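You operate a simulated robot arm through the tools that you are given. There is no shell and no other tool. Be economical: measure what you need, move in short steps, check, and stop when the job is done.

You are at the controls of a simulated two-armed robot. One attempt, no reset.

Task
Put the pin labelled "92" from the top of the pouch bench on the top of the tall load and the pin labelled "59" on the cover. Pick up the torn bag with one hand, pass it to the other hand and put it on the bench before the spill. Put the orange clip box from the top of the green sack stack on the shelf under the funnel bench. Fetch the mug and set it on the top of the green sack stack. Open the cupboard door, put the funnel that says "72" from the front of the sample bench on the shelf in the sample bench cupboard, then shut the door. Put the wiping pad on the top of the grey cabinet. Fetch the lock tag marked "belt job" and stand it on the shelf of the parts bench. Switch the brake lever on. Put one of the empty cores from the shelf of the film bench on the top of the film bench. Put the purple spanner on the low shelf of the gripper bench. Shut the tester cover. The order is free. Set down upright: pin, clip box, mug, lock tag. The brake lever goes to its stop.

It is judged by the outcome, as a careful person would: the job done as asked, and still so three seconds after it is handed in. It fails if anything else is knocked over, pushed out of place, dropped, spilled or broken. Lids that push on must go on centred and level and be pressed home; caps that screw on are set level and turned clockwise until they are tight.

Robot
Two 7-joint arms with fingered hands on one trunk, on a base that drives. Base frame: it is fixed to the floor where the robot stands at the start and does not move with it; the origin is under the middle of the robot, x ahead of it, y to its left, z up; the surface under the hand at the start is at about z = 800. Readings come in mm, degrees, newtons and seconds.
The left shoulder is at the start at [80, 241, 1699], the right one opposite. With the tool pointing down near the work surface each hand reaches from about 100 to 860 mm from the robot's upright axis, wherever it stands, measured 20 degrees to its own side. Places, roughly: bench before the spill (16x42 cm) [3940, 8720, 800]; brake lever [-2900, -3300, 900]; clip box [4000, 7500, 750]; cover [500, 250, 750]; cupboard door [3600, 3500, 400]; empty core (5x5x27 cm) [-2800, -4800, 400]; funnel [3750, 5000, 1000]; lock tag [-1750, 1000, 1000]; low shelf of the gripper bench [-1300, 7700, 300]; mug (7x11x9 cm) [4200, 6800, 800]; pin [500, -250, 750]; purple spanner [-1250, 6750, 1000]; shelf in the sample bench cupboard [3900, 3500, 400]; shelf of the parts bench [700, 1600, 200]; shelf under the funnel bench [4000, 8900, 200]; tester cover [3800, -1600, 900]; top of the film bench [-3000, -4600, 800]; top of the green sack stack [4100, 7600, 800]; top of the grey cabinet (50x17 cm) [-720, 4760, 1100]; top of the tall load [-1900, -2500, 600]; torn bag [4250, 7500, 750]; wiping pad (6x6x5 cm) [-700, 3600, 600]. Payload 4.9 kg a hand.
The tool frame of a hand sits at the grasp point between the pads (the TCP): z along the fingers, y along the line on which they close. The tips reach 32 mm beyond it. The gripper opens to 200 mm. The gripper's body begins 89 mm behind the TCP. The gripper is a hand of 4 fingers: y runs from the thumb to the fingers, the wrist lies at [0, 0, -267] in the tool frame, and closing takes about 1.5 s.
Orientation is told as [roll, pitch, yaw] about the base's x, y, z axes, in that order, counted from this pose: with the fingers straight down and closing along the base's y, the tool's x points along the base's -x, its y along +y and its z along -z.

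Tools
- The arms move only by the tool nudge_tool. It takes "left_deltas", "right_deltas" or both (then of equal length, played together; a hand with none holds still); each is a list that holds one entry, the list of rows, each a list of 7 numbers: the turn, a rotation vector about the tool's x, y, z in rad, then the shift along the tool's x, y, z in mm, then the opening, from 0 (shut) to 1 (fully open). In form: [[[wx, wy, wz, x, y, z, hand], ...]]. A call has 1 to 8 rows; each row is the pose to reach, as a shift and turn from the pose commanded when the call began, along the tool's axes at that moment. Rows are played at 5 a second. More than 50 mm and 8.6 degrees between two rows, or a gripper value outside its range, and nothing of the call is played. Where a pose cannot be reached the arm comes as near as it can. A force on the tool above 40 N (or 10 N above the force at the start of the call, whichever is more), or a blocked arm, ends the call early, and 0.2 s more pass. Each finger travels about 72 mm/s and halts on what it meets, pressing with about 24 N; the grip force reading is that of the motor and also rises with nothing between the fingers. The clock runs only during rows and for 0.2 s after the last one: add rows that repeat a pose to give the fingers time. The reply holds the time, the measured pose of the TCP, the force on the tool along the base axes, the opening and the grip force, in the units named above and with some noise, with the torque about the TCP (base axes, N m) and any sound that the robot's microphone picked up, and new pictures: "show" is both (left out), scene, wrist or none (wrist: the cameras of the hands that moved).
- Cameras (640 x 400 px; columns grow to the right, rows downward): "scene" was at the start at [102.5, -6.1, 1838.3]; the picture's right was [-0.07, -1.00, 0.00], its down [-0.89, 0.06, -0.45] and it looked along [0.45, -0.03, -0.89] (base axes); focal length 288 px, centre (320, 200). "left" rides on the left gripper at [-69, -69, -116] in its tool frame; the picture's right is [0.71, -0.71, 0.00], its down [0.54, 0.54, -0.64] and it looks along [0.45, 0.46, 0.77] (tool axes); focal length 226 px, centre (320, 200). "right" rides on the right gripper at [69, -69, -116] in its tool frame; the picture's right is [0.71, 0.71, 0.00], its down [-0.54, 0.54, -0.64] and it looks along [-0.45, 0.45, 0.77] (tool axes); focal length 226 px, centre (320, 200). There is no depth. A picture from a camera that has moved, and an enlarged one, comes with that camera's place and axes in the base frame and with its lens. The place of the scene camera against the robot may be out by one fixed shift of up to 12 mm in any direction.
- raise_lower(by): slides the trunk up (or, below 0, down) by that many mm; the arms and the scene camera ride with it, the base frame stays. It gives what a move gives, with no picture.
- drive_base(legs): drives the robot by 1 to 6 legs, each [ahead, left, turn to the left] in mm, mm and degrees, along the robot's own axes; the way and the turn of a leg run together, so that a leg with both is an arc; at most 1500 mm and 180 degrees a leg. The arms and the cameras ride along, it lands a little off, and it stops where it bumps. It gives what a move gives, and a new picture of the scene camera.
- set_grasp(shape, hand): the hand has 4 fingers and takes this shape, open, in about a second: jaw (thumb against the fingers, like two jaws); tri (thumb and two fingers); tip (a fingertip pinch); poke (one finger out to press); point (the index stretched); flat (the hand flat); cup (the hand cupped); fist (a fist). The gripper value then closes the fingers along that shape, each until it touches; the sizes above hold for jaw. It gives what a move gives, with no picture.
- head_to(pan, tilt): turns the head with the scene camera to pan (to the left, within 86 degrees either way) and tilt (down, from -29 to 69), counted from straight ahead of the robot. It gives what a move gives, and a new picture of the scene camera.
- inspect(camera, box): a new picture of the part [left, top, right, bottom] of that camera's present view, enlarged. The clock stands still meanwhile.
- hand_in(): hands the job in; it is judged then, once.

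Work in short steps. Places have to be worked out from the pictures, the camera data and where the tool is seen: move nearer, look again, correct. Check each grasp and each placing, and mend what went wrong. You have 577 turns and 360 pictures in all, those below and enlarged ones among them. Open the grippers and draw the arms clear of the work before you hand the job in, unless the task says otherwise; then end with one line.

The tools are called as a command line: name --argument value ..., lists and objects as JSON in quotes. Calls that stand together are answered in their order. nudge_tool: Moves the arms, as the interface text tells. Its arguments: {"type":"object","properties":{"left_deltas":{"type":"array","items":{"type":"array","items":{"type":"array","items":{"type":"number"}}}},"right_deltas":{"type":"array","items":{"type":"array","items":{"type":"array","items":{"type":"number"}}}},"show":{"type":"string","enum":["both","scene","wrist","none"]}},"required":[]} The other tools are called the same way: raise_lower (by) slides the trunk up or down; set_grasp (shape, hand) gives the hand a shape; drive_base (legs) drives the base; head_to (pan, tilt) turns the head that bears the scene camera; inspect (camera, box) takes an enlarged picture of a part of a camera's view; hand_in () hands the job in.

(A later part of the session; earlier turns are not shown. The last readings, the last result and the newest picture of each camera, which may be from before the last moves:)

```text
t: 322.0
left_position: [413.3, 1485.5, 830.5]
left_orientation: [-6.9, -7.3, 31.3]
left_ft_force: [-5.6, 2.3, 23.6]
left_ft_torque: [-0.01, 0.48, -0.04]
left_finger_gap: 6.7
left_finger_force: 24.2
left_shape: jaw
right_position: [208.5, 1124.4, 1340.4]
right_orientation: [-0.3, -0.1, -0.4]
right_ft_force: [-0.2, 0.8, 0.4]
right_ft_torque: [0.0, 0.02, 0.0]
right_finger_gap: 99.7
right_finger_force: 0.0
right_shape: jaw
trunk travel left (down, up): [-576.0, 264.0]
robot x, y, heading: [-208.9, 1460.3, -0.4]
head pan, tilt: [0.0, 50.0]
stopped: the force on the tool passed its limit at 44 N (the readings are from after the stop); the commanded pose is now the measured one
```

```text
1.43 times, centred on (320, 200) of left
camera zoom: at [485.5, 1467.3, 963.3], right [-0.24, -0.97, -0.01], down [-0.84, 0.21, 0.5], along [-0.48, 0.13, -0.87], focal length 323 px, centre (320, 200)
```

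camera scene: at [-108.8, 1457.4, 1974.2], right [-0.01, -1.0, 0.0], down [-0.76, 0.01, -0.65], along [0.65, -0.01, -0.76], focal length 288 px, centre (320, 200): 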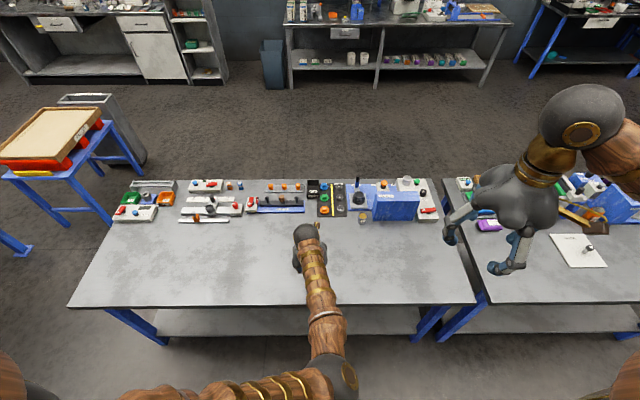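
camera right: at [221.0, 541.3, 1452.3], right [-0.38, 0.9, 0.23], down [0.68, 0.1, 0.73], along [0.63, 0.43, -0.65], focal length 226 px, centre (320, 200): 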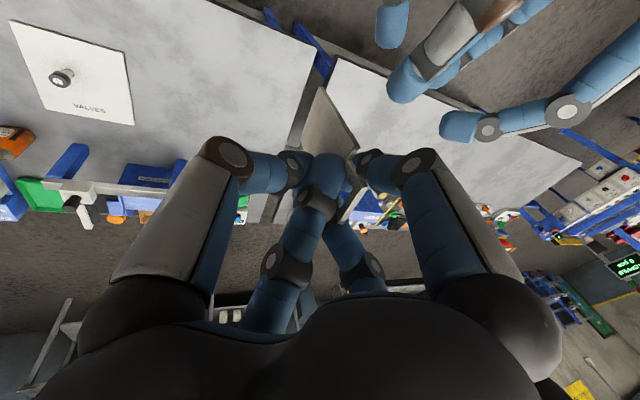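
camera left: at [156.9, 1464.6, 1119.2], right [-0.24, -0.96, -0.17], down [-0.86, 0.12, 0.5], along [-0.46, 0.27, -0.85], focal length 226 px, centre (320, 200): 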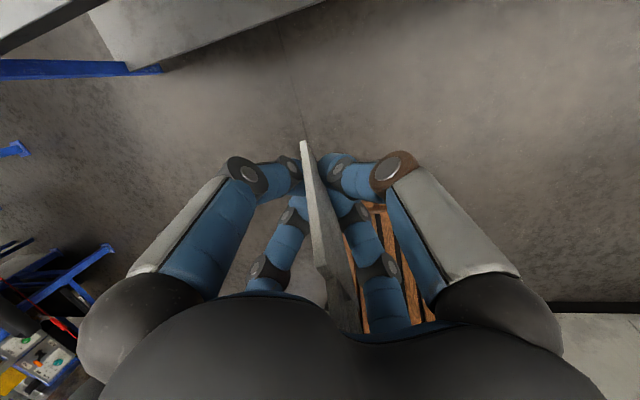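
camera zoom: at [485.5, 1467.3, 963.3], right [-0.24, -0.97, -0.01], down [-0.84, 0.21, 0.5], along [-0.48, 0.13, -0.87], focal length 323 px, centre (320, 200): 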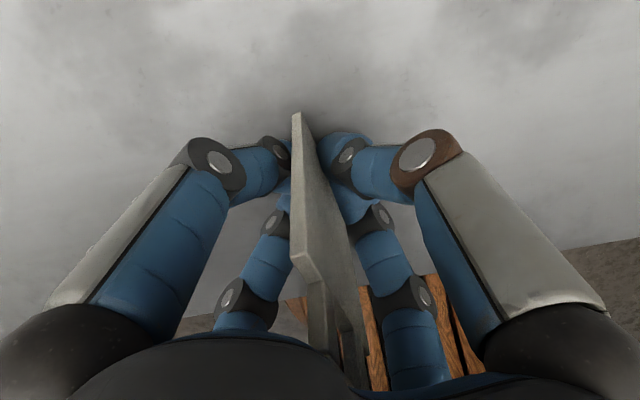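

Lean is down to about 15°, less than its tipping angle, and the fingertips now rest on the bench. I ease up a little and open only slightly so the tag settles on its base between the fingers.

raise_lower --by 3

nudge_tool --left_deltas '[[[0, 0, 0, 0, 0, 0, 0.05], [0, 0, 0, 0, 0, 0, 0.07], [0, 0, 0, 0, 0, 0, 0.09], [0, 0, 0, 0, 0, 0, 0.09]]]' --show "none"

inspect --camera "left" --box '[160, 60, 480, 340]'

```text
t: 322.6
left_position: [412.2, 1484.6, 832.3]
left_orientation: [-6.8, -7.2, 31.1]
left_ft_force: [0.0, -0.8, 4.3]
left_ft_torque: [-0.04, 0.06, 0.01]
left_finger_gap: 6.7
left_finger_force: 24.2
left_shape: jaw
right_position: [210.2, 1123.0, 1341.8]
right_orientation: [-0.3, 0.0, -0.4]
right_ft_force: [0.4, 1.1, -0.4]
right_ft_torque: [0.02, 0.01, 0.03]
right_finger_gap: 99.6
right_finger_force: 0.1
right_shape: jaw
trunk travel left (down, up): [-579.0, 261.0]
robot x, y, heading: [-207.3, 1458.7, -0.5]
head pan, tilt: [0.0, 50.0]
```

```text
t: 323.6
left_position: [412.1, 1486.0, 833.1]
left_orientation: [-6.8, -7.2, 31.2]
left_ft_force: [0.9, -0.8, 5.9]
left_ft_torque: [-0.03, -0.04, 0.01]
left_finger_gap: 17.7
left_finger_force: 0.1
left_shape: jaw
right_position: [209.9, 1122.5, 1341.7]
right_orientation: [-0.3, 0.0, -0.4]
right_ft_force: [-1.2, 0.2, 0.2]
right_ft_torque: [-0.02, 0.02, -0.01]
right_finger_gap: 99.5
right_finger_force: 0.0
right_shape: jaw
trunk travel left (down, up): [-579.0, 261.0]
robot x, y, heading: [-209.1, 1463.0, -0.3]
head pan, tilt: [0.0, 50.0]
```

```text
1.43 times, centred on (320, 200) of left
camera zoom: at [485.5, 1467.3, 964.4], right [-0.24, -0.97, -0.01], down [-0.84, 0.21, 0.5], along [-0.49, 0.13, -0.86], focal length 323 px, centre (320, 200)
```

zoom: 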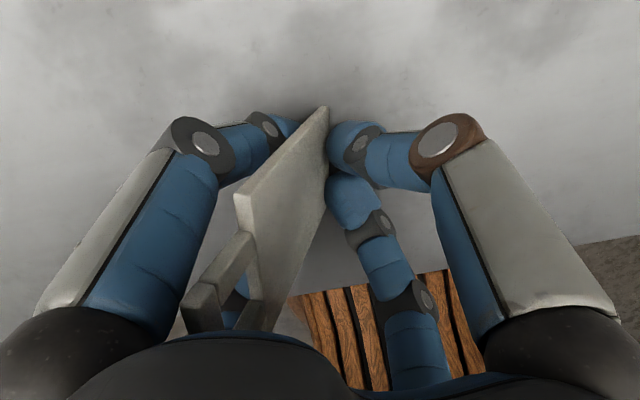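

The tag now stands on its base, leaning on the left-side fingers. I slide the hand up 40 mm along it to hold it higher.

raise_lower --by 40

inspect --camera "left" --box '[160, 60, 480, 340]'

```text
t: 324.4
left_position: [410.8, 1485.9, 873.3]
left_orientation: [-6.8, -7.2, 31.2]
left_ft_force: [-0.2, -0.2, 0.9]
left_ft_torque: [-0.06, 0.0, 0.02]
left_finger_gap: 17.9
left_finger_force: 0.1
left_shape: jaw
right_position: [210.5, 1123.1, 1381.0]
right_orientation: [-0.2, 0.1, -0.4]
right_ft_force: [0.0, 0.1, -0.2]
right_ft_torque: [0.01, 0.0, 0.01]
right_finger_gap: 99.5
right_finger_force: 0.2
right_shape: jaw
trunk travel left (down, up): [-619.0, 221.0]
robot x, y, heading: [-211.6, 1458.4, -0.6]
head pan, tilt: [0.0, 50.0]
```

```text
1.43 times, centred on (320, 200) of left
camera zoom: at [485.7, 1467.4, 1003.8], right [-0.24, -0.97, -0.01], down [-0.84, 0.21, 0.5], along [-0.49, 0.13, -0.86], focal length 323 px, centre (320, 200)
```

zoom: 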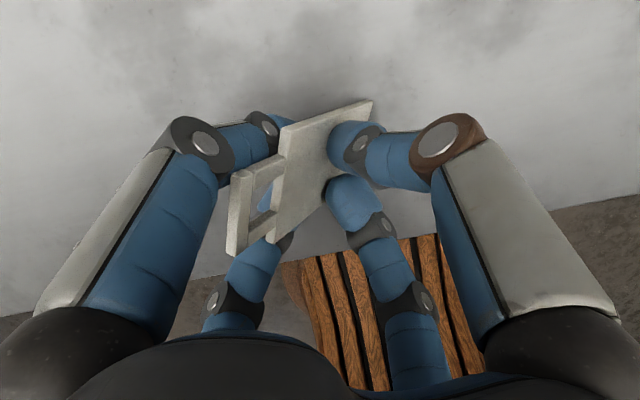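

It leans between the fingers. I close to clamp it here at mid-height and check.

nudge_tool --left_deltas '[[[0, 0, 0, 0, 0, 0, 0.05], [0, 0, 0, 0, 0, 0, 0], [0, 0, 0, 0, 0, 0, 0], [0, 0, 0, 0, 0, 0, 0]]]' --show "none"

inspect --camera "left" --box '[160, 60, 480, 340]'

```text
t: 325.4
left_position: [411.5, 1485.1, 873.0]
left_orientation: [-6.7, -7.1, 31.2]
left_ft_force: [0.2, -0.6, -0.4]
left_ft_torque: [-0.02, -0.02, -0.02]
left_finger_gap: 13.8
left_finger_force: 24.3
left_shape: jaw
right_position: [211.6, 1124.0, 1382.4]
right_orientation: [-0.3, 0.0, -0.4]
right_ft_force: [-0.2, 0.6, 0.5]
right_ft_torque: [-0.01, 0.0, -0.03]
right_finger_gap: 99.9
right_finger_force: 0.0
right_shape: jaw
trunk travel left (down, up): [-619.0, 221.0]
robot x, y, heading: [-212.4, 1462.0, -0.7]
head pan, tilt: [0.0, 50.0]
```

```text
1.43 times, centred on (320, 200) of left
camera zoom: at [485.6, 1467.5, 1004.0], right [-0.24, -0.97, -0.01], down [-0.84, 0.21, 0.5], along [-0.49, 0.13, -0.86], focal length 323 px, centre (320, 200)
```

zoom: 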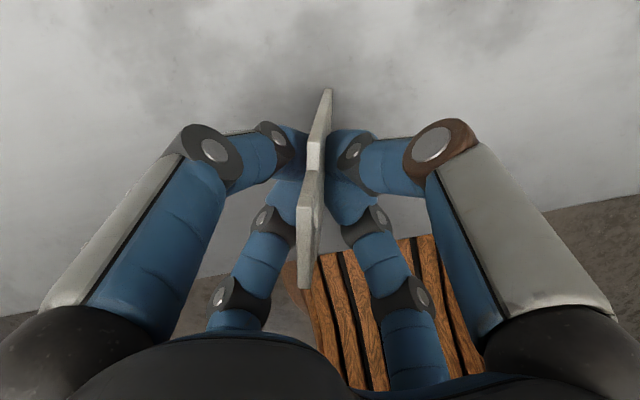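

The tag is clamped upright now. I take a closer look at it.

inspect --camera "left" --box '[270, 110, 370, 270]'

inspect --camera "scene" --box '[270, 200, 370, 320]'

```text
2.50 times, centred on (320, 190) of left
camera zoom: at [485.6, 1467.5, 1004.0], right [-0.24, -0.97, -0.01], down [-0.84, 0.21, 0.5], along [-0.49, 0.13, -0.86], focal length 565 px, centre (320, 225)
```

zoom: 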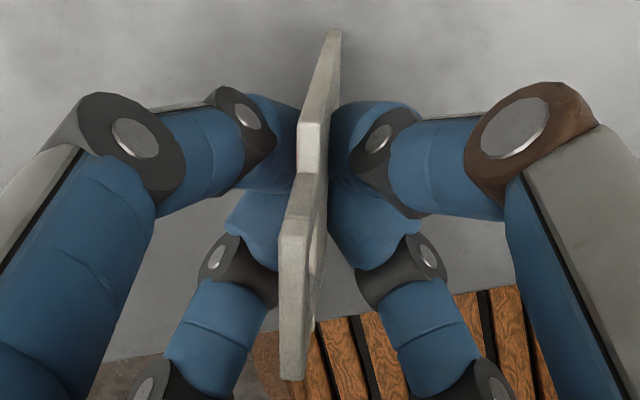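

```text
3.33 times, centred on (320, 260) of scene
camera zoom: at [-94.3, 1457.2, 1866.8], right [-0.01, -1.0, 0.0], down [-0.77, 0.01, -0.64], along [0.64, -0.01, -0.77], focal length 959 px, centre (320, 0)
```

zoom: 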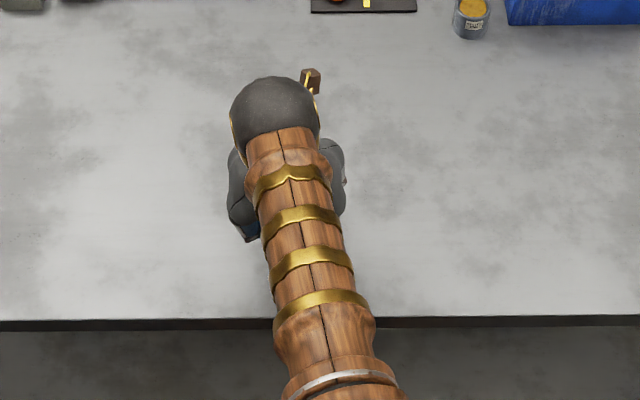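

The fingers now pinch the tag near its shoulders, above its centre. I lift 120 mm, back off a little, and see how it hangs.

raise_lower --by 120

inspect --camera "left" --box '[270, 110, 370, 270]'

```text
t: 326.9
left_position: [411.7, 1485.0, 991.9]
left_orientation: [-6.9, -7.1, 31.3]
left_ft_force: [0.4, -0.4, 0.8]
left_ft_torque: [0.0, 0.02, -0.01]
left_finger_gap: 13.7
left_finger_force: 24.4
left_shape: jaw
right_position: [211.4, 1124.0, 1502.2]
right_orientation: [-0.3, 0.1, -0.4]
right_ft_force: [-0.6, 0.2, -0.3]
right_ft_torque: [0.01, 0.0, -0.02]
right_finger_gap: 99.8
right_finger_force: 0.1
right_shape: jaw
trunk travel left (down, up): [-739.0, 101.0]
robot x, y, heading: [-212.3, 1460.4, -0.6]
head pan, tilt: [0.0, 50.0]
```

```text
2.50 times, centred on (320, 190) of left
camera zoom: at [485.8, 1467.5, 1123.8], right [-0.24, -0.97, -0.01], down [-0.84, 0.21, 0.5], along [-0.49, 0.13, -0.86], focal length 565 px, centre (320, 225)
```

zoom: 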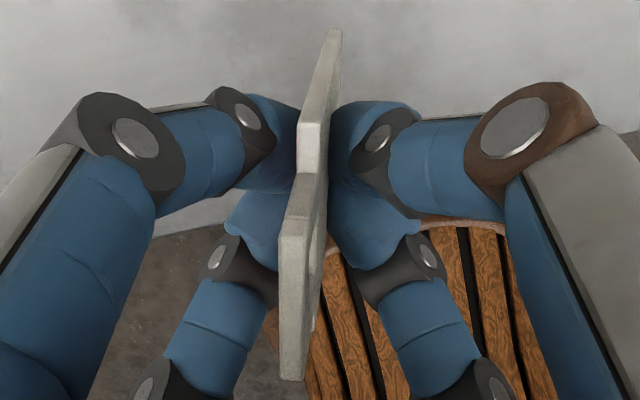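

The tag is held rigidly but leans about 16° back and 9° sideways relative to plumb. I turn the hand to make it plumb, so that it can be set standing on the bench and regripped.

nudge_tool --left_deltas '[[[-0.093, 0.053, 0.005, 0, 0, 0, 0], [-0.187, 0.107, 0.01, 0, 0, 0, 0], [-0.28, 0.16, 0.016, 0, 0, 0, 0], [-0.28, 0.16, 0.016, 0, 0, 0, 0]]]' --show "none"

inspect --camera "left" --box '[270, 110, 370, 270]'

```text
t: 327.9
left_position: [352.4, 1490.7, 988.3]
left_orientation: [9.4, 2.1, 30.6]
left_ft_force: [0.2, 0.0, -1.0]
left_ft_torque: [-0.02, -0.02, 0.02]
left_finger_gap: 13.9
left_finger_force: 24.5
left_shape: jaw
left hand out of reach, approached as far as the arm can: row 1, 2, 3, 4
right_position: [211.1, 1123.8, 1501.8]
right_orientation: [-0.4, 0.1, -0.4]
right_ft_force: [0.4, 0.7, 0.9]
right_ft_torque: [-0.01, -0.03, -0.01]
right_finger_gap: 99.8
right_finger_force: 0.0
right_shape: jaw
trunk travel left (down, up): [-739.0, 101.0]
robot x, y, heading: [-214.8, 1458.4, -0.6]
head pan, tilt: [0.0, 50.0]
```

```text
2.50 times, centred on (320, 190) of left
camera zoom: at [459.4, 1453.3, 1089.5], right [-0.26, -0.96, -0.09], down [-0.66, 0.11, 0.74], along [-0.7, 0.25, -0.66], focal length 565 px, centre (320, 225)
```

zoom: 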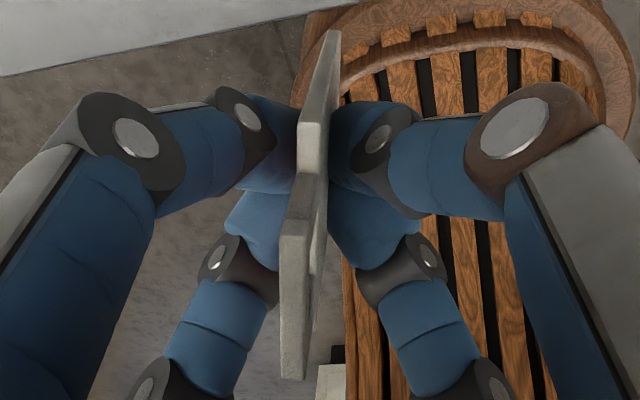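

I enlarge further to measure the tag's edges exactly.

inspect --camera "left" --box '[290, 110, 350, 200]'

inspect --camera "left" --box '[290, 190, 350, 280]'

```text
4.44 times, centred on (320, 155) of left
camera zoom: at [459.4, 1453.3, 1089.5], right [-0.26, -0.96, -0.09], down [-0.66, 0.11, 0.74], along [-0.7, 0.25, -0.66], focal length 1005 px, centre (320, 400)
```

zoom: 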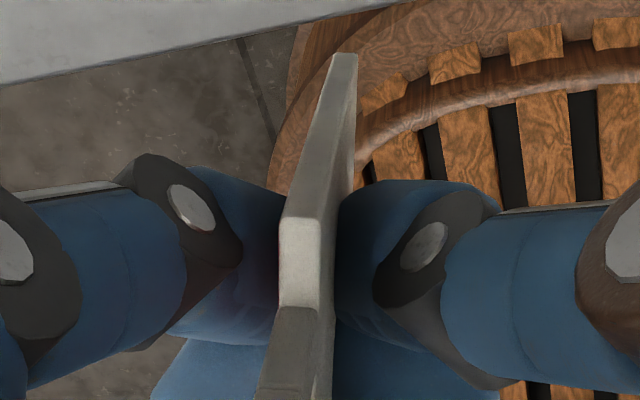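

```text
4.44 times, centred on (320, 235) of left
camera zoom: at [459.4, 1453.3, 1089.5], right [-0.26, -0.96, -0.09], down [-0.66, 0.11, 0.74], along [-0.7, 0.25, -0.66], focal length 1005 px, centre (320, 44)
```

zoom: 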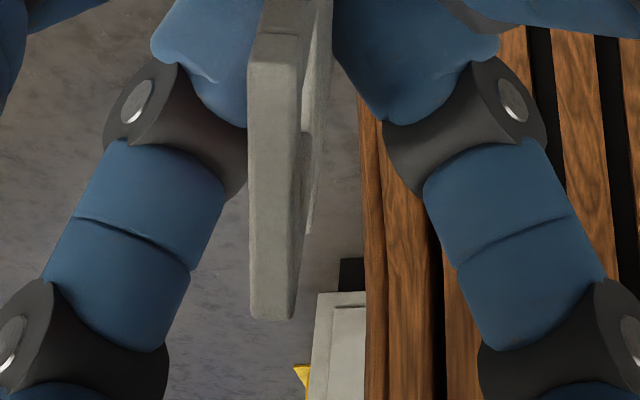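

Overall the tag is plumb within a degree or two. I drive 80 mm forward and lower it onto the bench top.

drive_base --legs '[[80, 0, 0]]'

raise_lower --by -105

raise_lower --by -6

inspect --camera "left" --box '[270, 110, 370, 270]'

```text
t: 328.9
left_position: [420.9, 1489.5, 994.3]
left_orientation: [9.0, 1.5, 30.5]
left_ft_force: [-0.5, -0.8, 0.0]
left_ft_torque: [-0.05, -0.13, -0.04]
left_finger_gap: 13.8
left_finger_force: 24.0
left_shape: jaw
right_position: [274.0, 1123.5, 1508.0]
right_orientation: [-0.3, -0.6, -0.4]
right_ft_force: [-2.3, 0.6, 0.0]
right_ft_torque: [-0.02, -0.18, -0.01]
right_finger_gap: 99.6
right_finger_force: 0.0
right_shape: jaw
trunk travel left (down, up): [-739.0, 101.0]
robot x, y, heading: [-134.5, 1459.1, -0.8]
head pan, tilt: [0.0, 50.0]
camera scene: at [-34.9, 1457.5, 1987.9], right [-0.01, -1.0, 0.0], down [-0.76, 0.01, -0.65], along [0.65, -0.01, -0.76], focal length 288 px, centre (320, 200)
```

scene: 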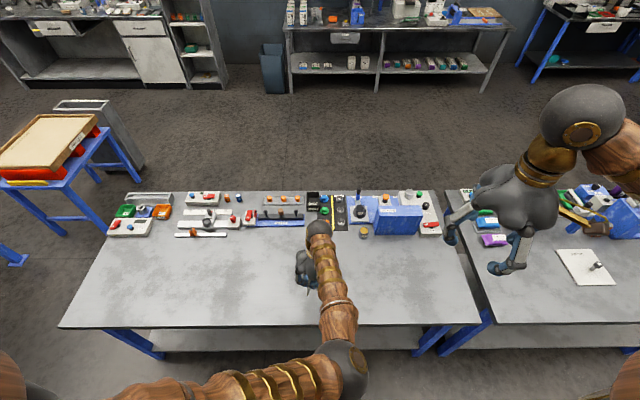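

```text
t: 330.3
left_position: [427.7, 1489.2, 883.5]
left_orientation: [9.3, 1.9, 30.5]
left_ft_force: [-1.1, 0.4, -0.1]
left_ft_torque: [0.0, -0.02, 0.01]
left_finger_gap: 13.6
left_finger_force: 23.8
left_shape: jaw
right_position: [284.7, 1122.3, 1398.8]
right_orientation: [-0.4, 0.0, -0.5]
right_ft_force: [0.6, 0.1, 0.8]
right_ft_torque: [-0.02, -0.02, 0.04]
right_finger_gap: 99.6
right_finger_force: 0.1
right_shape: jaw
trunk travel left (down, up): [-634.0, 206.0]
robot x, y, heading: [-131.4, 1459.9, -0.7]
head pan, tilt: [0.0, 50.0]
```

```text
t: 330.9
left_position: [427.1, 1489.7, 879.3]
left_orientation: [9.2, 1.7, 30.4]
left_ft_force: [-2.7, 0.1, 13.0]
left_ft_torque: [0.02, -0.02, -0.01]
left_finger_gap: 13.9
left_finger_force: 24.5
left_shape: jaw
right_position: [283.6, 1122.2, 1391.9]
right_orientation: [-0.3, -0.1, -0.4]
right_ft_force: [-1.0, -0.1, -0.4]
right_ft_torque: [0.02, -0.04, 0.05]
right_finger_gap: 99.5
right_finger_force: 0.1
right_shape: jaw
trunk travel left (down, up): [-628.0, 212.0]
robot x, y, heading: [-136.7, 1462.1, -0.5]
head pan, tilt: [0.0, 50.0]
```

```text
2.50 times, centred on (320, 190) of left
camera zoom: at [534.0, 1451.9, 980.4], right [-0.26, -0.96, -0.09], down [-0.67, 0.11, 0.74], along [-0.7, 0.25, -0.67], focal length 565 px, centre (320, 225)
```

zoom: 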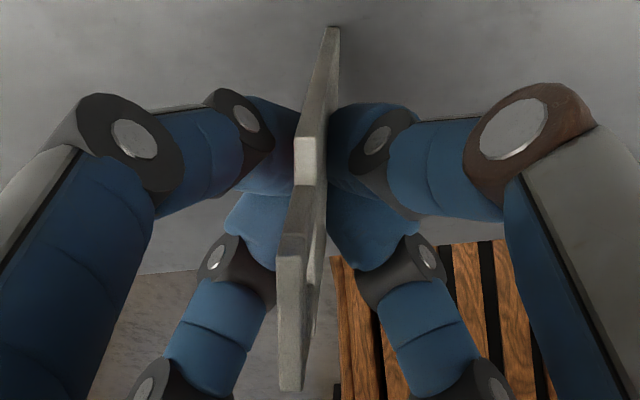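

Contact at 13 N. I press 2 mm more so that the base seats, then open in tiny steps and look.

raise_lower --by -2

nudge_tool --left_deltas '[[[0, 0, 0, 0, 0, 0, 0.07], [0, 0, 0, 0, 0, 0, 0.08], [0, 0, 0, 0, 0, 0, 0.09], [0, 0, 0, 0, 0, 0, 0.1], [0, 0, 0, 0, 0, 0, 0.1]]]' --show "none"

inspect --camera "left" --box '[270, 110, 370, 270]'

```text
t: 331.4
left_position: [426.6, 1488.8, 877.7]
left_orientation: [9.3, 1.8, 30.4]
left_ft_force: [-6.9, 2.0, 28.2]
left_ft_torque: [0.05, 0.07, -0.02]
left_finger_gap: 14.2
left_finger_force: 24.1
left_shape: jaw
right_position: [283.8, 1121.8, 1389.9]
right_orientation: [-0.2, -0.1, -0.3]
right_ft_force: [0.1, 0.6, 0.0]
right_ft_torque: [-0.01, -0.02, 0.0]
right_finger_gap: 99.6
right_finger_force: 0.0
right_shape: jaw
trunk travel left (down, up): [-626.0, 214.0]
robot x, y, heading: [-133.3, 1459.6, -0.6]
head pan, tilt: [0.0, 50.0]
```

```text
t: 332.6
left_position: [430.4, 1489.3, 874.5]
left_orientation: [9.4, 1.9, 30.5]
left_ft_force: [-0.1, -0.1, 0.7]
left_ft_torque: [0.01, -0.01, -0.01]
left_finger_gap: 19.6
left_finger_force: 0.1
left_shape: jaw
right_position: [286.9, 1123.4, 1388.2]
right_orientation: [-0.3, 0.1, -0.4]
right_ft_force: [0.5, 0.4, 0.4]
right_ft_torque: [0.02, 0.03, 0.0]
right_finger_gap: 99.6
right_finger_force: 0.1
right_shape: jaw
trunk travel left (down, up): [-626.0, 214.0]
robot x, y, heading: [-136.4, 1459.7, -0.6]
head pan, tilt: [0.0, 50.0]
```

```text
2.50 times, centred on (320, 190) of left
camera zoom: at [536.4, 1452.1, 976.1], right [-0.26, -0.96, -0.09], down [-0.66, 0.11, 0.74], along [-0.7, 0.25, -0.67], focal length 565 px, centre (320, 225)
```

zoom: 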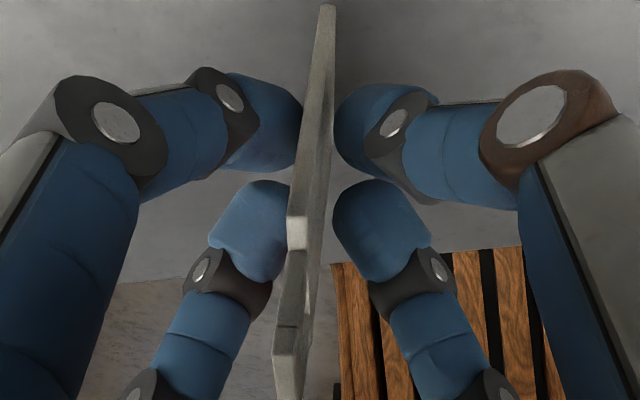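

The tag stands almost exactly vertical between the loosened fingers. I open further, slowly.

nudge_tool --left_deltas '[[[0, 0, 0, 0, 0, 0, 0.13], [0, 0, 0, 0, 0, 0, 0.17], [0, 0, 0, 0, 0, 0, 0.22], [0, 0, 0, 0, 0, 0, 0.28], [0, 0, 0, 0, 0, 0, 0.3], [0, 0, 0, 0, 0, 0, 0.3]]]' --show "none"

inspect --camera "left" --box '[220, 60, 420, 300]'

```text
t: 334.0
left_position: [428.5, 1489.9, 876.5]
left_orientation: [9.3, 2.1, 30.4]
left_ft_force: [0.0, -0.5, -0.3]
left_ft_torque: [0.01, -0.03, 0.02]
left_finger_gap: 59.3
left_finger_force: 0.0
left_shape: jaw
right_position: [287.5, 1122.0, 1388.5]
right_orientation: [-0.3, -0.1, -0.4]
right_ft_force: [-0.2, 0.3, 0.3]
right_ft_torque: [0.02, 0.02, 0.02]
right_finger_gap: 99.7
right_finger_force: 0.0
right_shape: jaw
trunk travel left (down, up): [-626.0, 214.0]
robot x, y, heading: [-137.5, 1458.3, -0.7]
head pan, tilt: [0.0, 50.0]
```

```text
1.67 times, centred on (320, 180) of left
camera zoom: at [535.9, 1452.1, 976.6], right [-0.26, -0.96, -0.09], down [-0.66, 0.11, 0.74], along [-0.7, 0.25, -0.67], focal length 377 px, centre (320, 233)
```

zoom: 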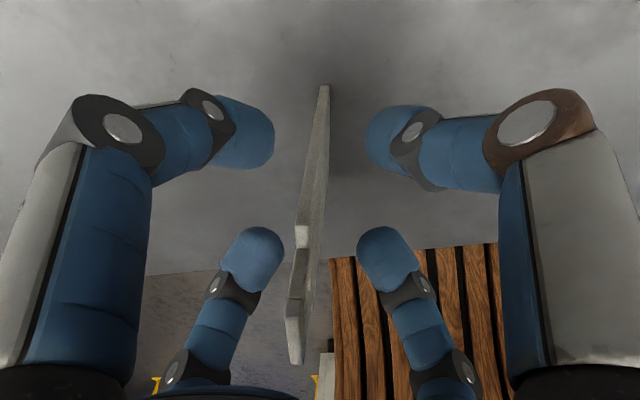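

It stands freely on the bench. I raise the hand straight up off it.

raise_lower --by 170

inspect --camera "left" --box '[160, 0, 480, 220]'

```text
t: 335.9
left_position: [429.7, 1488.4, 1045.3]
left_orientation: [9.4, 2.0, 30.5]
left_ft_force: [0.8, -0.1, 0.9]
left_ft_torque: [0.01, 0.01, -0.01]
left_finger_gap: 59.5
left_finger_force: 0.0
left_shape: jaw
right_position: [286.7, 1121.2, 1560.7]
right_orientation: [-0.4, 0.0, -0.4]
right_ft_force: [0.4, 0.5, -0.2]
right_ft_torque: [0.01, -0.01, 0.02]
right_finger_gap: 99.7
right_finger_force: 0.2
right_shape: jaw
trunk travel left (down, up): [-796.0, 44.0]
robot x, y, heading: [-132.5, 1458.5, -0.5]
head pan, tilt: [0.0, 50.0]
```

```text
1.82 times, centred on (320, 110) of left
camera zoom: at [535.9, 1452.1, 1146.5], right [-0.26, -0.96, -0.09], down [-0.66, 0.11, 0.74], along [-0.7, 0.25, -0.67], focal length 411 px, centre (320, 364)
```

zoom: 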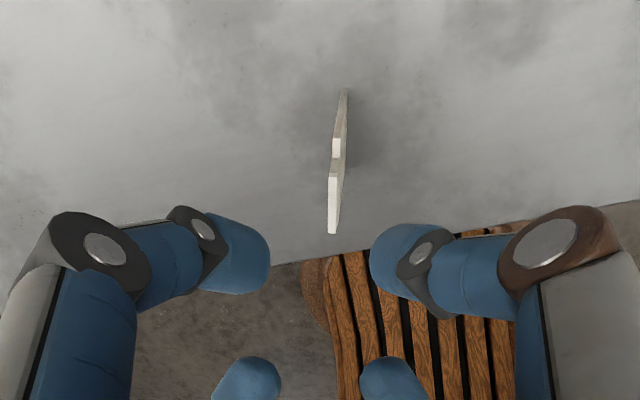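

The tag stands alone. I back off 350 mm and look at it with the head camera.

drive_base --legs '[[-350, 0, 0]]'

inspect --camera "scene" --box '[260, 160, 400, 280]'

```text
t: 338.2
left_position: [84.5, 1492.6, 1043.8]
left_orientation: [9.4, 2.1, 30.5]
left_ft_force: [0.3, -0.5, -0.6]
left_ft_torque: [0.0, 0.03, -0.01]
left_finger_gap: 59.9
left_finger_force: 0.0
left_shape: jaw
right_position: [-57.6, 1126.0, 1558.2]
right_orientation: [-0.3, 0.1, -0.4]
right_ft_force: [0.2, 0.1, 0.4]
right_ft_torque: [-0.02, 0.06, 0.01]
right_finger_gap: 99.8
right_finger_force: 0.0
right_shape: jaw
trunk travel left (down, up): [-796.0, 44.0]
robot x, y, heading: [-480.4, 1459.6, -0.6]
head pan, tilt: [0.0, 50.0]
camera scene: at [-359.9, 1458.8, 2043.5], right [-0.01, -1.0, 0.0], down [-0.77, 0.01, -0.64], along [0.64, -0.01, -0.77], focal length 288 px, centre (320, 200)
```

scene: 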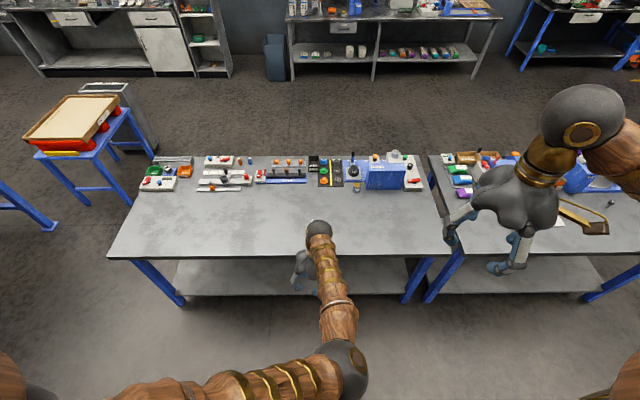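

```text
3.33 times, centred on (330, 220) of scene
camera zoom: at [-359.9, 1458.8, 2043.5], right [-0.01, -1.0, 0.0], down [-0.77, 0.01, -0.64], along [0.64, -0.01, -0.77], focal length 959 px, centre (287, 133)
```

zoom: 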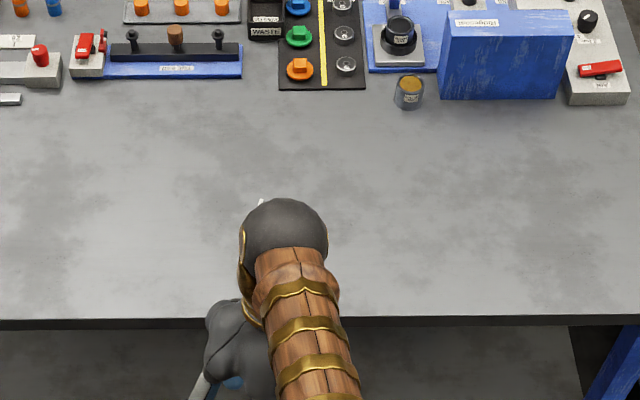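

I shift the robot 130 mm right and pitch the left hand up so it points forward about 30° down, aligned with the tag's plane.

drive_base --legs '[[0, -130, 0]]'

nudge_tool --left_deltas '[[[0.1, -0.1, 0, 0, 0, 0, 0.35], [0.2, -0.2, 0, 0, 0, 0, 0.35], [0.3, -0.3, 0, 0, 0, 0, 0.35], [0.4, -0.4, 0, 0, 0, 0, 0.35], [0.5, -0.5, 0, 0, 0, 0, 0.35], [0.6, -0.6, 0, 0, 0, 0, 0.35], [0.7, -0.7, 0, 0, 0, 0, 0.35], [0.767, -0.767, 0, 0, 0, 0, 0.35]]]'

```text
t: 339.4
left_position: [82.8, 1369.9, 1044.1]
left_orientation: [9.2, 2.2, 30.4]
left_ft_force: [0.4, 1.1, 0.0]
left_ft_torque: [-0.07, 0.02, -0.01]
left_finger_gap: 59.7
left_finger_force: 0.1
left_shape: jaw
right_position: [-60.2, 1005.9, 1561.1]
right_orientation: [-0.6, 0.0, -0.4]
right_ft_force: [0.3, 1.9, 0.5]
right_ft_torque: [-0.1, 0.03, -0.03]
right_finger_gap: 99.8
right_finger_force: 0.0
right_shape: jaw
trunk travel left (down, up): [-796.0, 44.0]
robot x, y, heading: [-479.1, 1337.5, -0.5]
head pan, tilt: [0.0, 50.0]
camera scene: at [-364.1, 1342.7, 2043.7], right [-0.01, -1.0, 0.01], down [-0.77, 0.0, -0.64], along [0.64, -0.01, -0.77], focal length 288 px, centre (320, 200)
```

scene: 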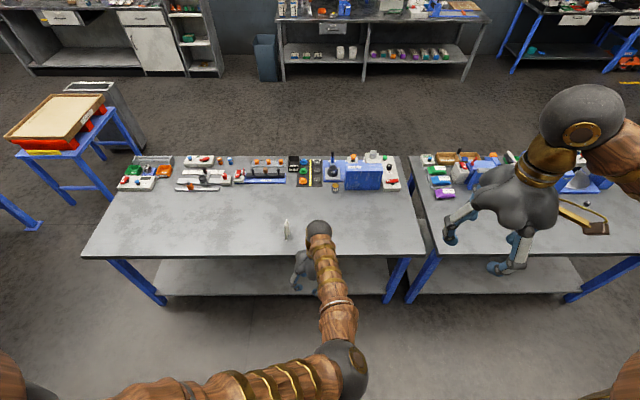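

```text
t: 341.4
left_position: [113.4, 1441.9, 1041.3]
left_orientation: [-40.7, -39.2, 51.5]
left_ft_force: [0.6, 1.1, 0.1]
left_ft_torque: [-0.02, -0.02, -0.02]
left_finger_gap: 70.0
left_finger_force: 0.0
left_shape: jaw
right_position: [-52.7, 995.9, 1556.8]
right_orientation: [-0.2, 0.3, -0.5]
right_ft_force: [-0.3, 1.2, -1.6]
right_ft_torque: [-0.01, 0.01, 0.0]
right_finger_gap: 99.9
right_finger_force: 0.0
right_shape: jaw
trunk travel left (down, up): [-796.0, 44.0]
robot x, y, heading: [-481.2, 1336.0, -0.4]
head pan, tilt: [0.0, 50.0]
stopped in row 8 (left hand): the arm was blocked; the commanded pose is now the measured one
camera scene: at [-355.2, 1328.5, 2042.6], right [-0.01, -1.0, 0.0], down [-0.77, 0.01, -0.64], along [0.64, 0.0, -0.77], focal length 288 px, centre (320, 200)
camera left: at [76.0, 1433.1, 1188.7], right [-0.1, -0.99, -0.09], down [-0.96, 0.12, -0.24], along [0.25, 0.06, -0.97], focal length 226 px, centre (320, 200)
```

scene: 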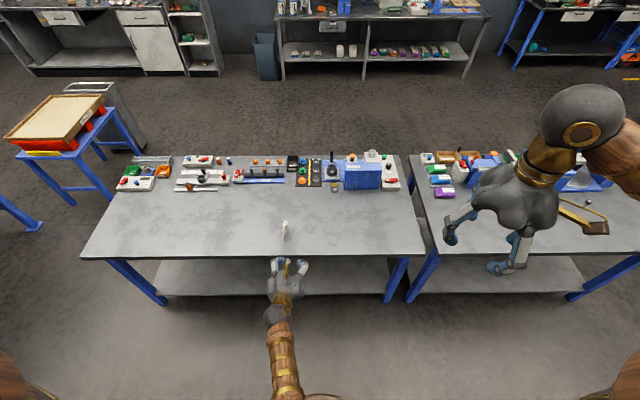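
left: 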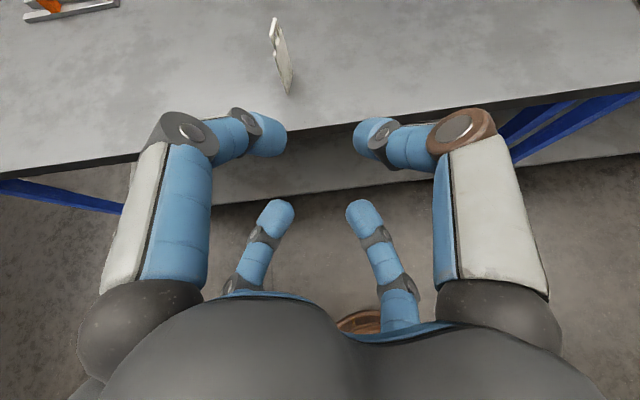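

The tag stands in view. I enlarge it to get its place and the direction of its plane.

inspect --camera "scene" --box '[265, 210, 305, 250]'

inspect --camera "left" --box '[250, 0, 330, 110]'

```text
10.00 times, centred on (285, 230) of scene
camera zoom: at [-355.2, 1328.5, 2042.6], right [-0.01, -1.0, 0.0], down [-0.77, 0.01, -0.64], along [0.64, 0.0, -0.77], focal length 2877 px, centre (670, -100)
```

zoom: 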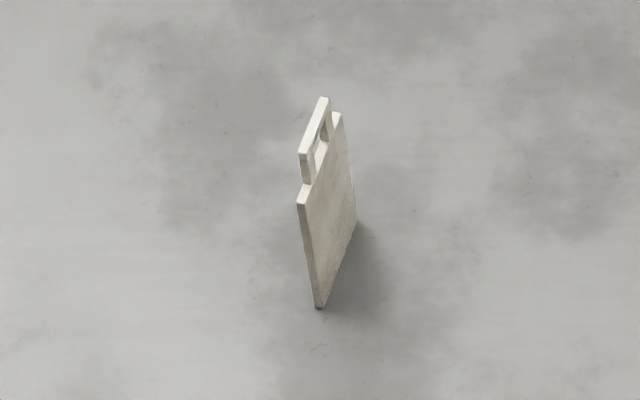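

```text
3.64 times, centred on (290, 55) of left
camera zoom: at [76.0, 1433.1, 1188.7], right [-0.1, -0.99, -0.09], down [-0.96, 0.12, -0.24], along [0.25, 0.06, -0.97], focal length 822 px, centre (429, 727)
```

zoom: 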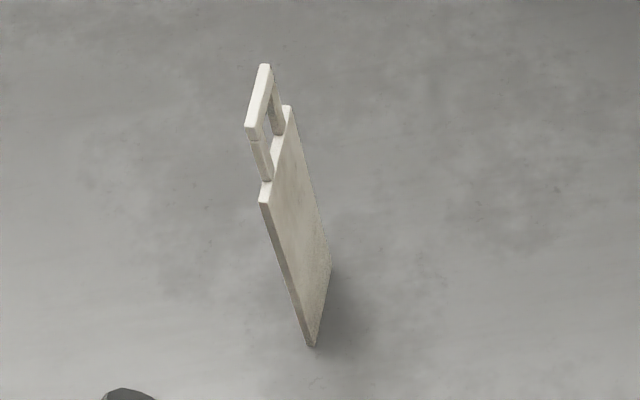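

The tag's base runs from [413,1507] to [464,1491]; its centre is at [438,1499]. I lower to pinch height (TCP z≈877), shift left and drive in with the fingers open 100 mm.

raise_lower --by -164

drive_base --legs '[[150, 55, 0]]'

nudge_tool --left_deltas '[[[0, 0, 0, 0, 0, 0, 0.45], [0, 0, 0, 0, 0, 0, 0.5], [0, 0, 0, 0, 0, 0, 0.5]]]' --show "wrist"

```text
t: 343.2
left_position: [113.2, 1442.3, 876.5]
left_orientation: [-40.7, -39.1, 51.6]
left_ft_force: [-0.1, -1.1, 0.1]
left_ft_torque: [0.01, 0.0, -0.01]
left_finger_gap: 70.1
left_finger_force: 0.2
left_shape: jaw
right_position: [-53.0, 996.6, 1392.3]
right_orientation: [-0.2, 0.5, -0.3]
right_ft_force: [-0.5, 0.2, 0.5]
right_ft_torque: [0.01, 0.02, 0.0]
right_finger_gap: 100.0
right_finger_force: 0.0
right_shape: jaw
trunk travel left (down, up): [-632.0, 208.0]
robot x, y, heading: [-480.8, 1334.1, -0.7]
head pan, tilt: [0.0, 50.0]
```

```text
t: 344.6
left_position: [264.2, 1498.9, 877.4]
left_orientation: [-40.6, -39.0, 51.5]
left_ft_force: [-0.2, 0.6, 0.6]
left_ft_torque: [0.01, 0.0, 0.0]
left_finger_gap: 70.1
left_finger_force: 0.1
left_shape: jaw
right_position: [98.2, 1051.5, 1392.7]
right_orientation: [-0.3, 0.3, -0.5]
right_ft_force: [0.3, -0.2, 0.3]
right_ft_torque: [-0.02, 0.02, 0.02]
right_finger_gap: 99.7
right_finger_force: 0.2
right_shape: jaw
trunk travel left (down, up): [-632.0, 208.0]
robot x, y, heading: [-330.2, 1386.6, -0.5]
head pan, tilt: [0.0, 50.0]
camera scene: at [-203.7, 1386.5, 1878.8], right [-0.01, -1.0, 0.0], down [-0.77, 0.01, -0.64], along [0.64, -0.01, -0.77], focal length 288 px, centre (320, 200)
```

scene: 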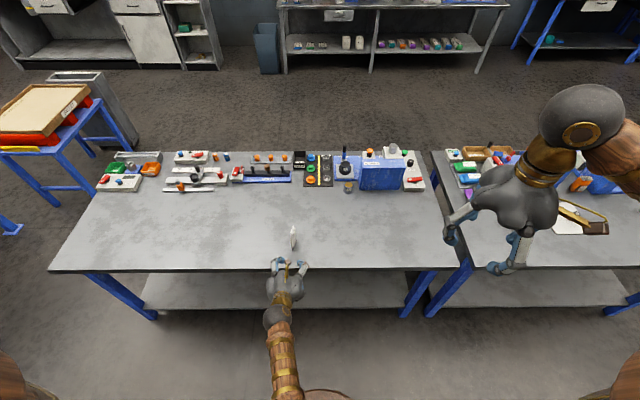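

```text
t: 345.4
left_position: [263.0, 1498.3, 878.8]
left_orientation: [-40.6, -39.2, 51.6]
left_ft_force: [-0.1, -0.1, 0.8]
left_ft_torque: [0.03, 0.02, -0.03]
left_finger_gap: 99.6
left_finger_force: 0.0
left_shape: jaw
right_position: [98.5, 1052.5, 1392.5]
right_orientation: [-0.2, 0.3, -0.5]
right_ft_force: [0.0, -0.8, 0.0]
right_ft_torque: [-0.01, 0.05, 0.0]
right_finger_gap: 99.9
right_finger_force: 0.1
right_shape: jaw
trunk travel left (down, up): [-632.0, 208.0]
robot x, y, heading: [-331.0, 1391.7, -0.5]
head pan, tilt: [0.0, 50.0]
camera left: at [226.7, 1490.2, 1025.1], right [-0.1, -0.99, -0.09], down [-0.96, 0.12, -0.24], along [0.25, 0.06, -0.97], focal length 226 px, centre (320, 200)
```

left: 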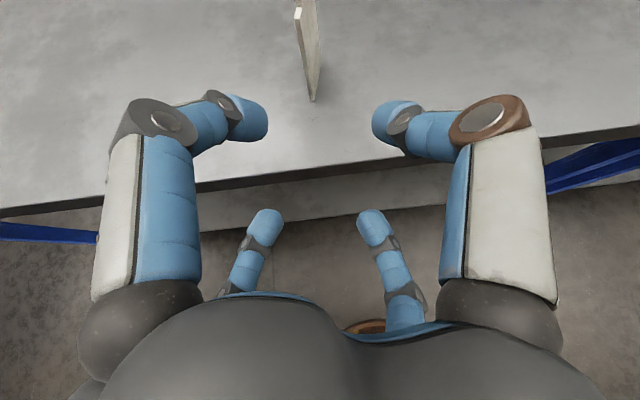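

Well lined up with the tag. I drive 100 mm forward and check.

drive_base --legs '[[100, 0, 0]]'

inspect --camera "left" --box '[160, 20, 480, 260]'

```text
t: 346.6
left_position: [361.2, 1497.5, 878.3]
left_orientation: [-40.7, -39.2, 51.4]
left_ft_force: [0.5, 0.1, -0.4]
left_ft_torque: [0.0, 0.02, 0.01]
left_finger_gap: 99.5
left_finger_force: 0.1
left_shape: jaw
right_position: [197.9, 1051.8, 1393.6]
right_orientation: [-0.3, 0.5, -0.3]
right_ft_force: [-0.2, 0.7, 1.0]
right_ft_torque: [0.0, -0.02, 0.02]
right_finger_gap: 99.9
right_finger_force: 0.1
right_shape: jaw
trunk travel left (down, up): [-632.0, 208.0]
robot x, y, heading: [-230.7, 1388.2, -0.7]
head pan, tilt: [0.0, 50.0]
camera scene: at [-105.2, 1384.9, 1879.1], right [-0.01, -1.0, 0.0], down [-0.77, 0.01, -0.64], along [0.64, -0.01, -0.77], focal length 288 px, centre (320, 200)
```

scene: 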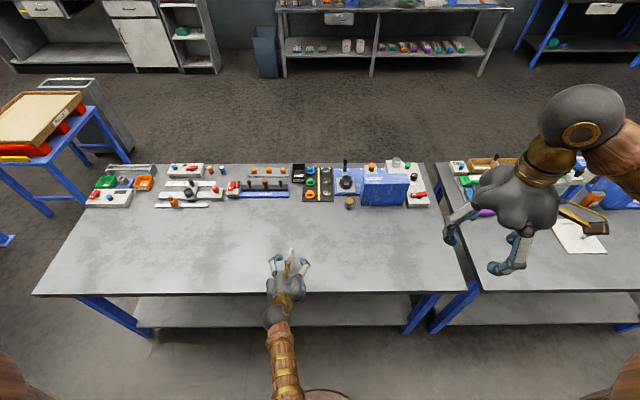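

```text
1.67 times, centred on (320, 140) of left
camera zoom: at [325.6, 1488.6, 1024.9], right [-0.1, -0.99, -0.09], down [-0.96, 0.12, -0.24], along [0.25, 0.06, -0.97], focal length 377 px, centre (320, 300)
```

zoom: 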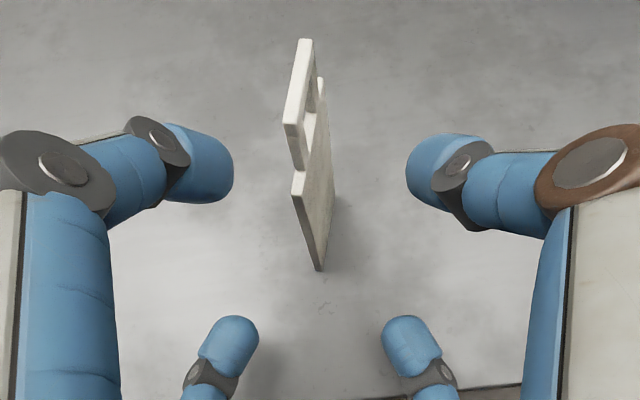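

Centred. I advance the last 62 mm with the arm and check before closing.

nudge_tool --left_deltas '[[[0, 0, 0, -10, -7, 17, 0.5], [0, 0, 0, -20, -14, 34, 0.5], [0, 0, 0, -30, -21, 50, 0.5], [0, 0, 0, -30, -21, 50, 0.4]]]' --show "wrist"

```text
t: 347.6
left_position: [419.4, 1496.0, 883.7]
left_orientation: [-41.1, -39.6, 51.8]
left_ft_force: [-1.2, -0.1, 0.5]
left_ft_torque: [0.01, -0.03, 0.01]
left_finger_gap: 80.4
left_finger_force: 0.1
left_shape: jaw
right_position: [187.1, 1050.4, 1396.3]
right_orientation: [-0.3, -0.1, -0.5]
right_ft_force: [-0.4, -1.3, -0.4]
right_ft_torque: [0.01, -0.01, 0.01]
right_finger_gap: 99.8
right_finger_force: 0.1
right_shape: jaw
trunk travel left (down, up): [-632.0, 208.0]
robot x, y, heading: [-233.1, 1385.6, -0.5]
head pan, tilt: [0.0, 50.0]
camera left: at [381.0, 1488.1, 1030.2], right [-0.1, -0.99, -0.09], down [-0.96, 0.12, -0.25], along [0.25, 0.06, -0.97], focal length 226 px, centre (320, 200)
```

left: 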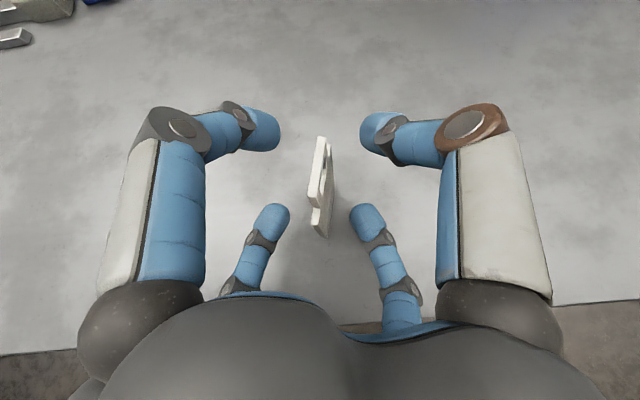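

The tag is between all four fingers. I close slowly.

nudge_tool --left_deltas '[[[0, 0, 0, 0, 0, 0, 0.32], [0, 0, 0, 0, 0, 0, 0.24], [0, 0, 0, 0, 0, 0, 0.16], [0, 0, 0, 0, 0, 0, 0.1], [0, 0, 0, 0, 0, 0, 0.05], [0, 0, 0, 0, 0, 0, 0], [0, 0, 0, 0, 0, 0, 0]]]' --show "wrist"

```text
t: 349.2
left_position: [420.5, 1496.7, 881.6]
left_orientation: [-41.0, -39.5, 51.7]
left_ft_force: [0.3, -0.3, 0.1]
left_ft_torque: [-0.03, 0.0, -0.02]
left_finger_gap: 8.4
left_finger_force: 24.0
left_shape: jaw
right_position: [189.1, 1050.0, 1395.9]
right_orientation: [-0.3, 0.0, -0.4]
right_ft_force: [0.5, -0.1, -0.2]
right_ft_torque: [-0.01, -0.02, -0.04]
right_finger_gap: 99.6
right_finger_force: 0.0
right_shape: jaw
trunk travel left (down, up): [-632.0, 208.0]
robot x, y, heading: [-230.2, 1386.7, -0.7]
head pan, tilt: [0.0, 50.0]
camera left: at [382.8, 1488.4, 1029.0], right [-0.1, -0.99, -0.09], down [-0.96, 0.12, -0.24], along [0.25, 0.06, -0.97], focal length 226 px, centre (320, 200)
```

left: 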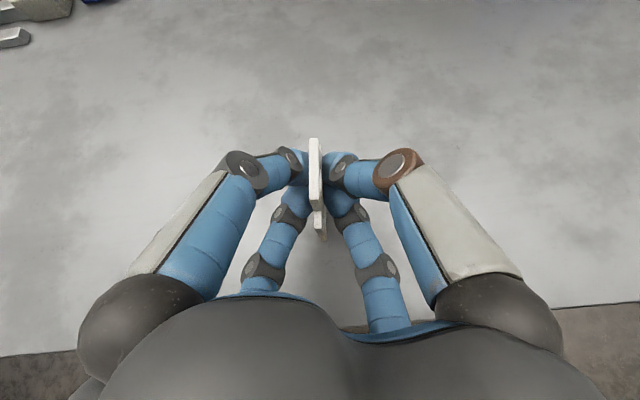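

The tag is gripped around its middle, upright. I lift 60 mm and see how it holds.

raise_lower --by 80

drive_base --legs '[[-230, 0, 0]]'

inspect --camera "left" --box '[280, 120, 360, 260]'

inspect --camera "scene" --box '[250, 220, 340, 320]'

```text
t: 350.4
left_position: [419.8, 1496.5, 961.4]
left_orientation: [-41.0, -39.3, 51.6]
left_ft_force: [-0.8, 0.7, 0.1]
left_ft_torque: [0.01, -0.03, 0.0]
left_finger_gap: 8.2
left_finger_force: 24.0
left_shape: jaw
right_position: [189.6, 1051.2, 1474.0]
right_orientation: [-0.4, 0.0, -0.4]
right_ft_force: [0.0, 0.6, -0.8]
right_ft_torque: [-0.03, 0.01, -0.01]
right_finger_gap: 99.5
right_finger_force: 0.1
right_shape: jaw
trunk travel left (down, up): [-712.0, 128.0]
robot x, y, heading: [-230.4, 1386.0, -0.3]
head pan, tilt: [0.0, 50.0]
```

```text
t: 352.1
left_position: [194.3, 1499.5, 960.2]
left_orientation: [-40.8, -39.4, 51.7]
left_ft_force: [1.7, 0.2, -0.6]
left_ft_torque: [0.01, 0.04, 0.01]
left_finger_gap: 8.4
left_finger_force: 24.2
left_shape: jaw
right_position: [-34.1, 1053.3, 1473.1]
right_orientation: [-0.3, 0.3, -0.2]
right_ft_force: [0.1, 0.5, -0.8]
right_ft_torque: [-0.01, 0.11, -0.02]
right_finger_gap: 99.7
right_finger_force: 0.2
right_shape: jaw
trunk travel left (down, up): [-712.0, 128.0]
robot x, y, heading: [-458.2, 1391.8, -0.4]
head pan, tilt: [0.0, 50.0]
camera scene: at [-337.8, 1386.2, 1959.3], right [-0.01, -1.0, 0.0], down [-0.77, 0.01, -0.64], along [0.64, 0.0, -0.77], focal length 288 px, centre (320, 200)
```

scene: 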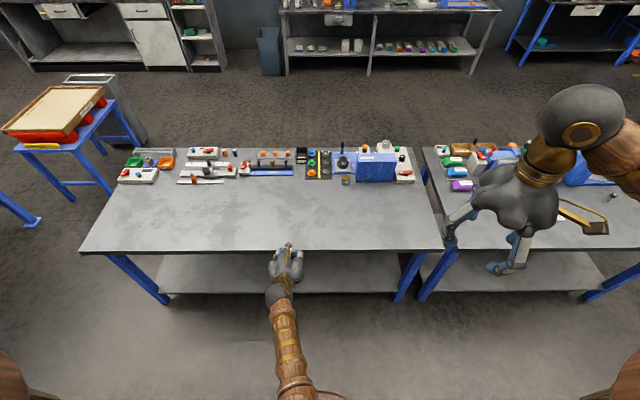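

```text
2.86 times, centred on (320, 190) of left
camera zoom: at [157.3, 1491.2, 1106.7], right [-0.1, -0.99, -0.09], down [-0.96, 0.12, -0.24], along [0.25, 0.06, -0.97], focal length 646 px, centre (320, 229)
```

zoom: 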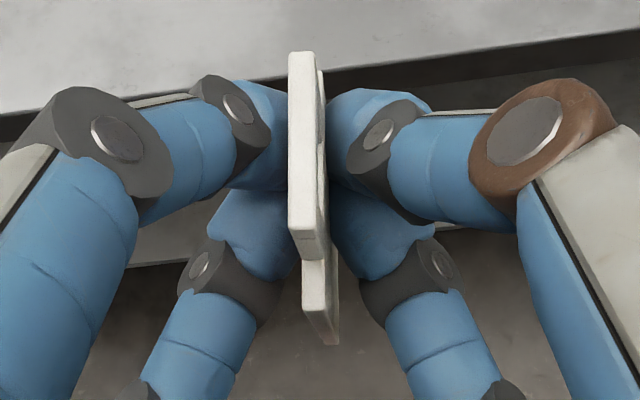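

```text
4.00 times, centred on (295, 270) of scene
camera zoom: at [-337.8, 1386.2, 1959.3], right [-0.01, -1.0, 0.0], down [-0.77, 0.01, -0.64], along [0.64, 0.0, -0.77], focal length 1151 px, centre (420, -80)
```

zoom: 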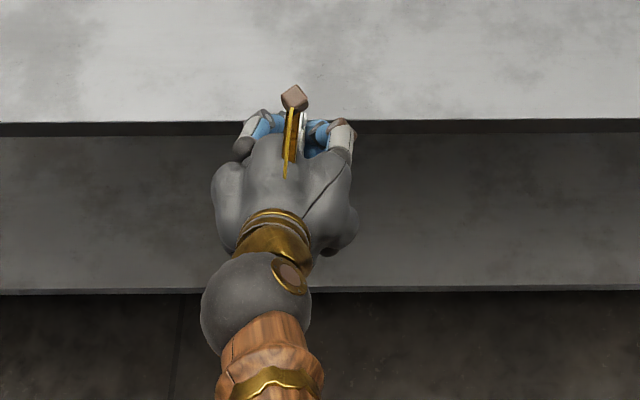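

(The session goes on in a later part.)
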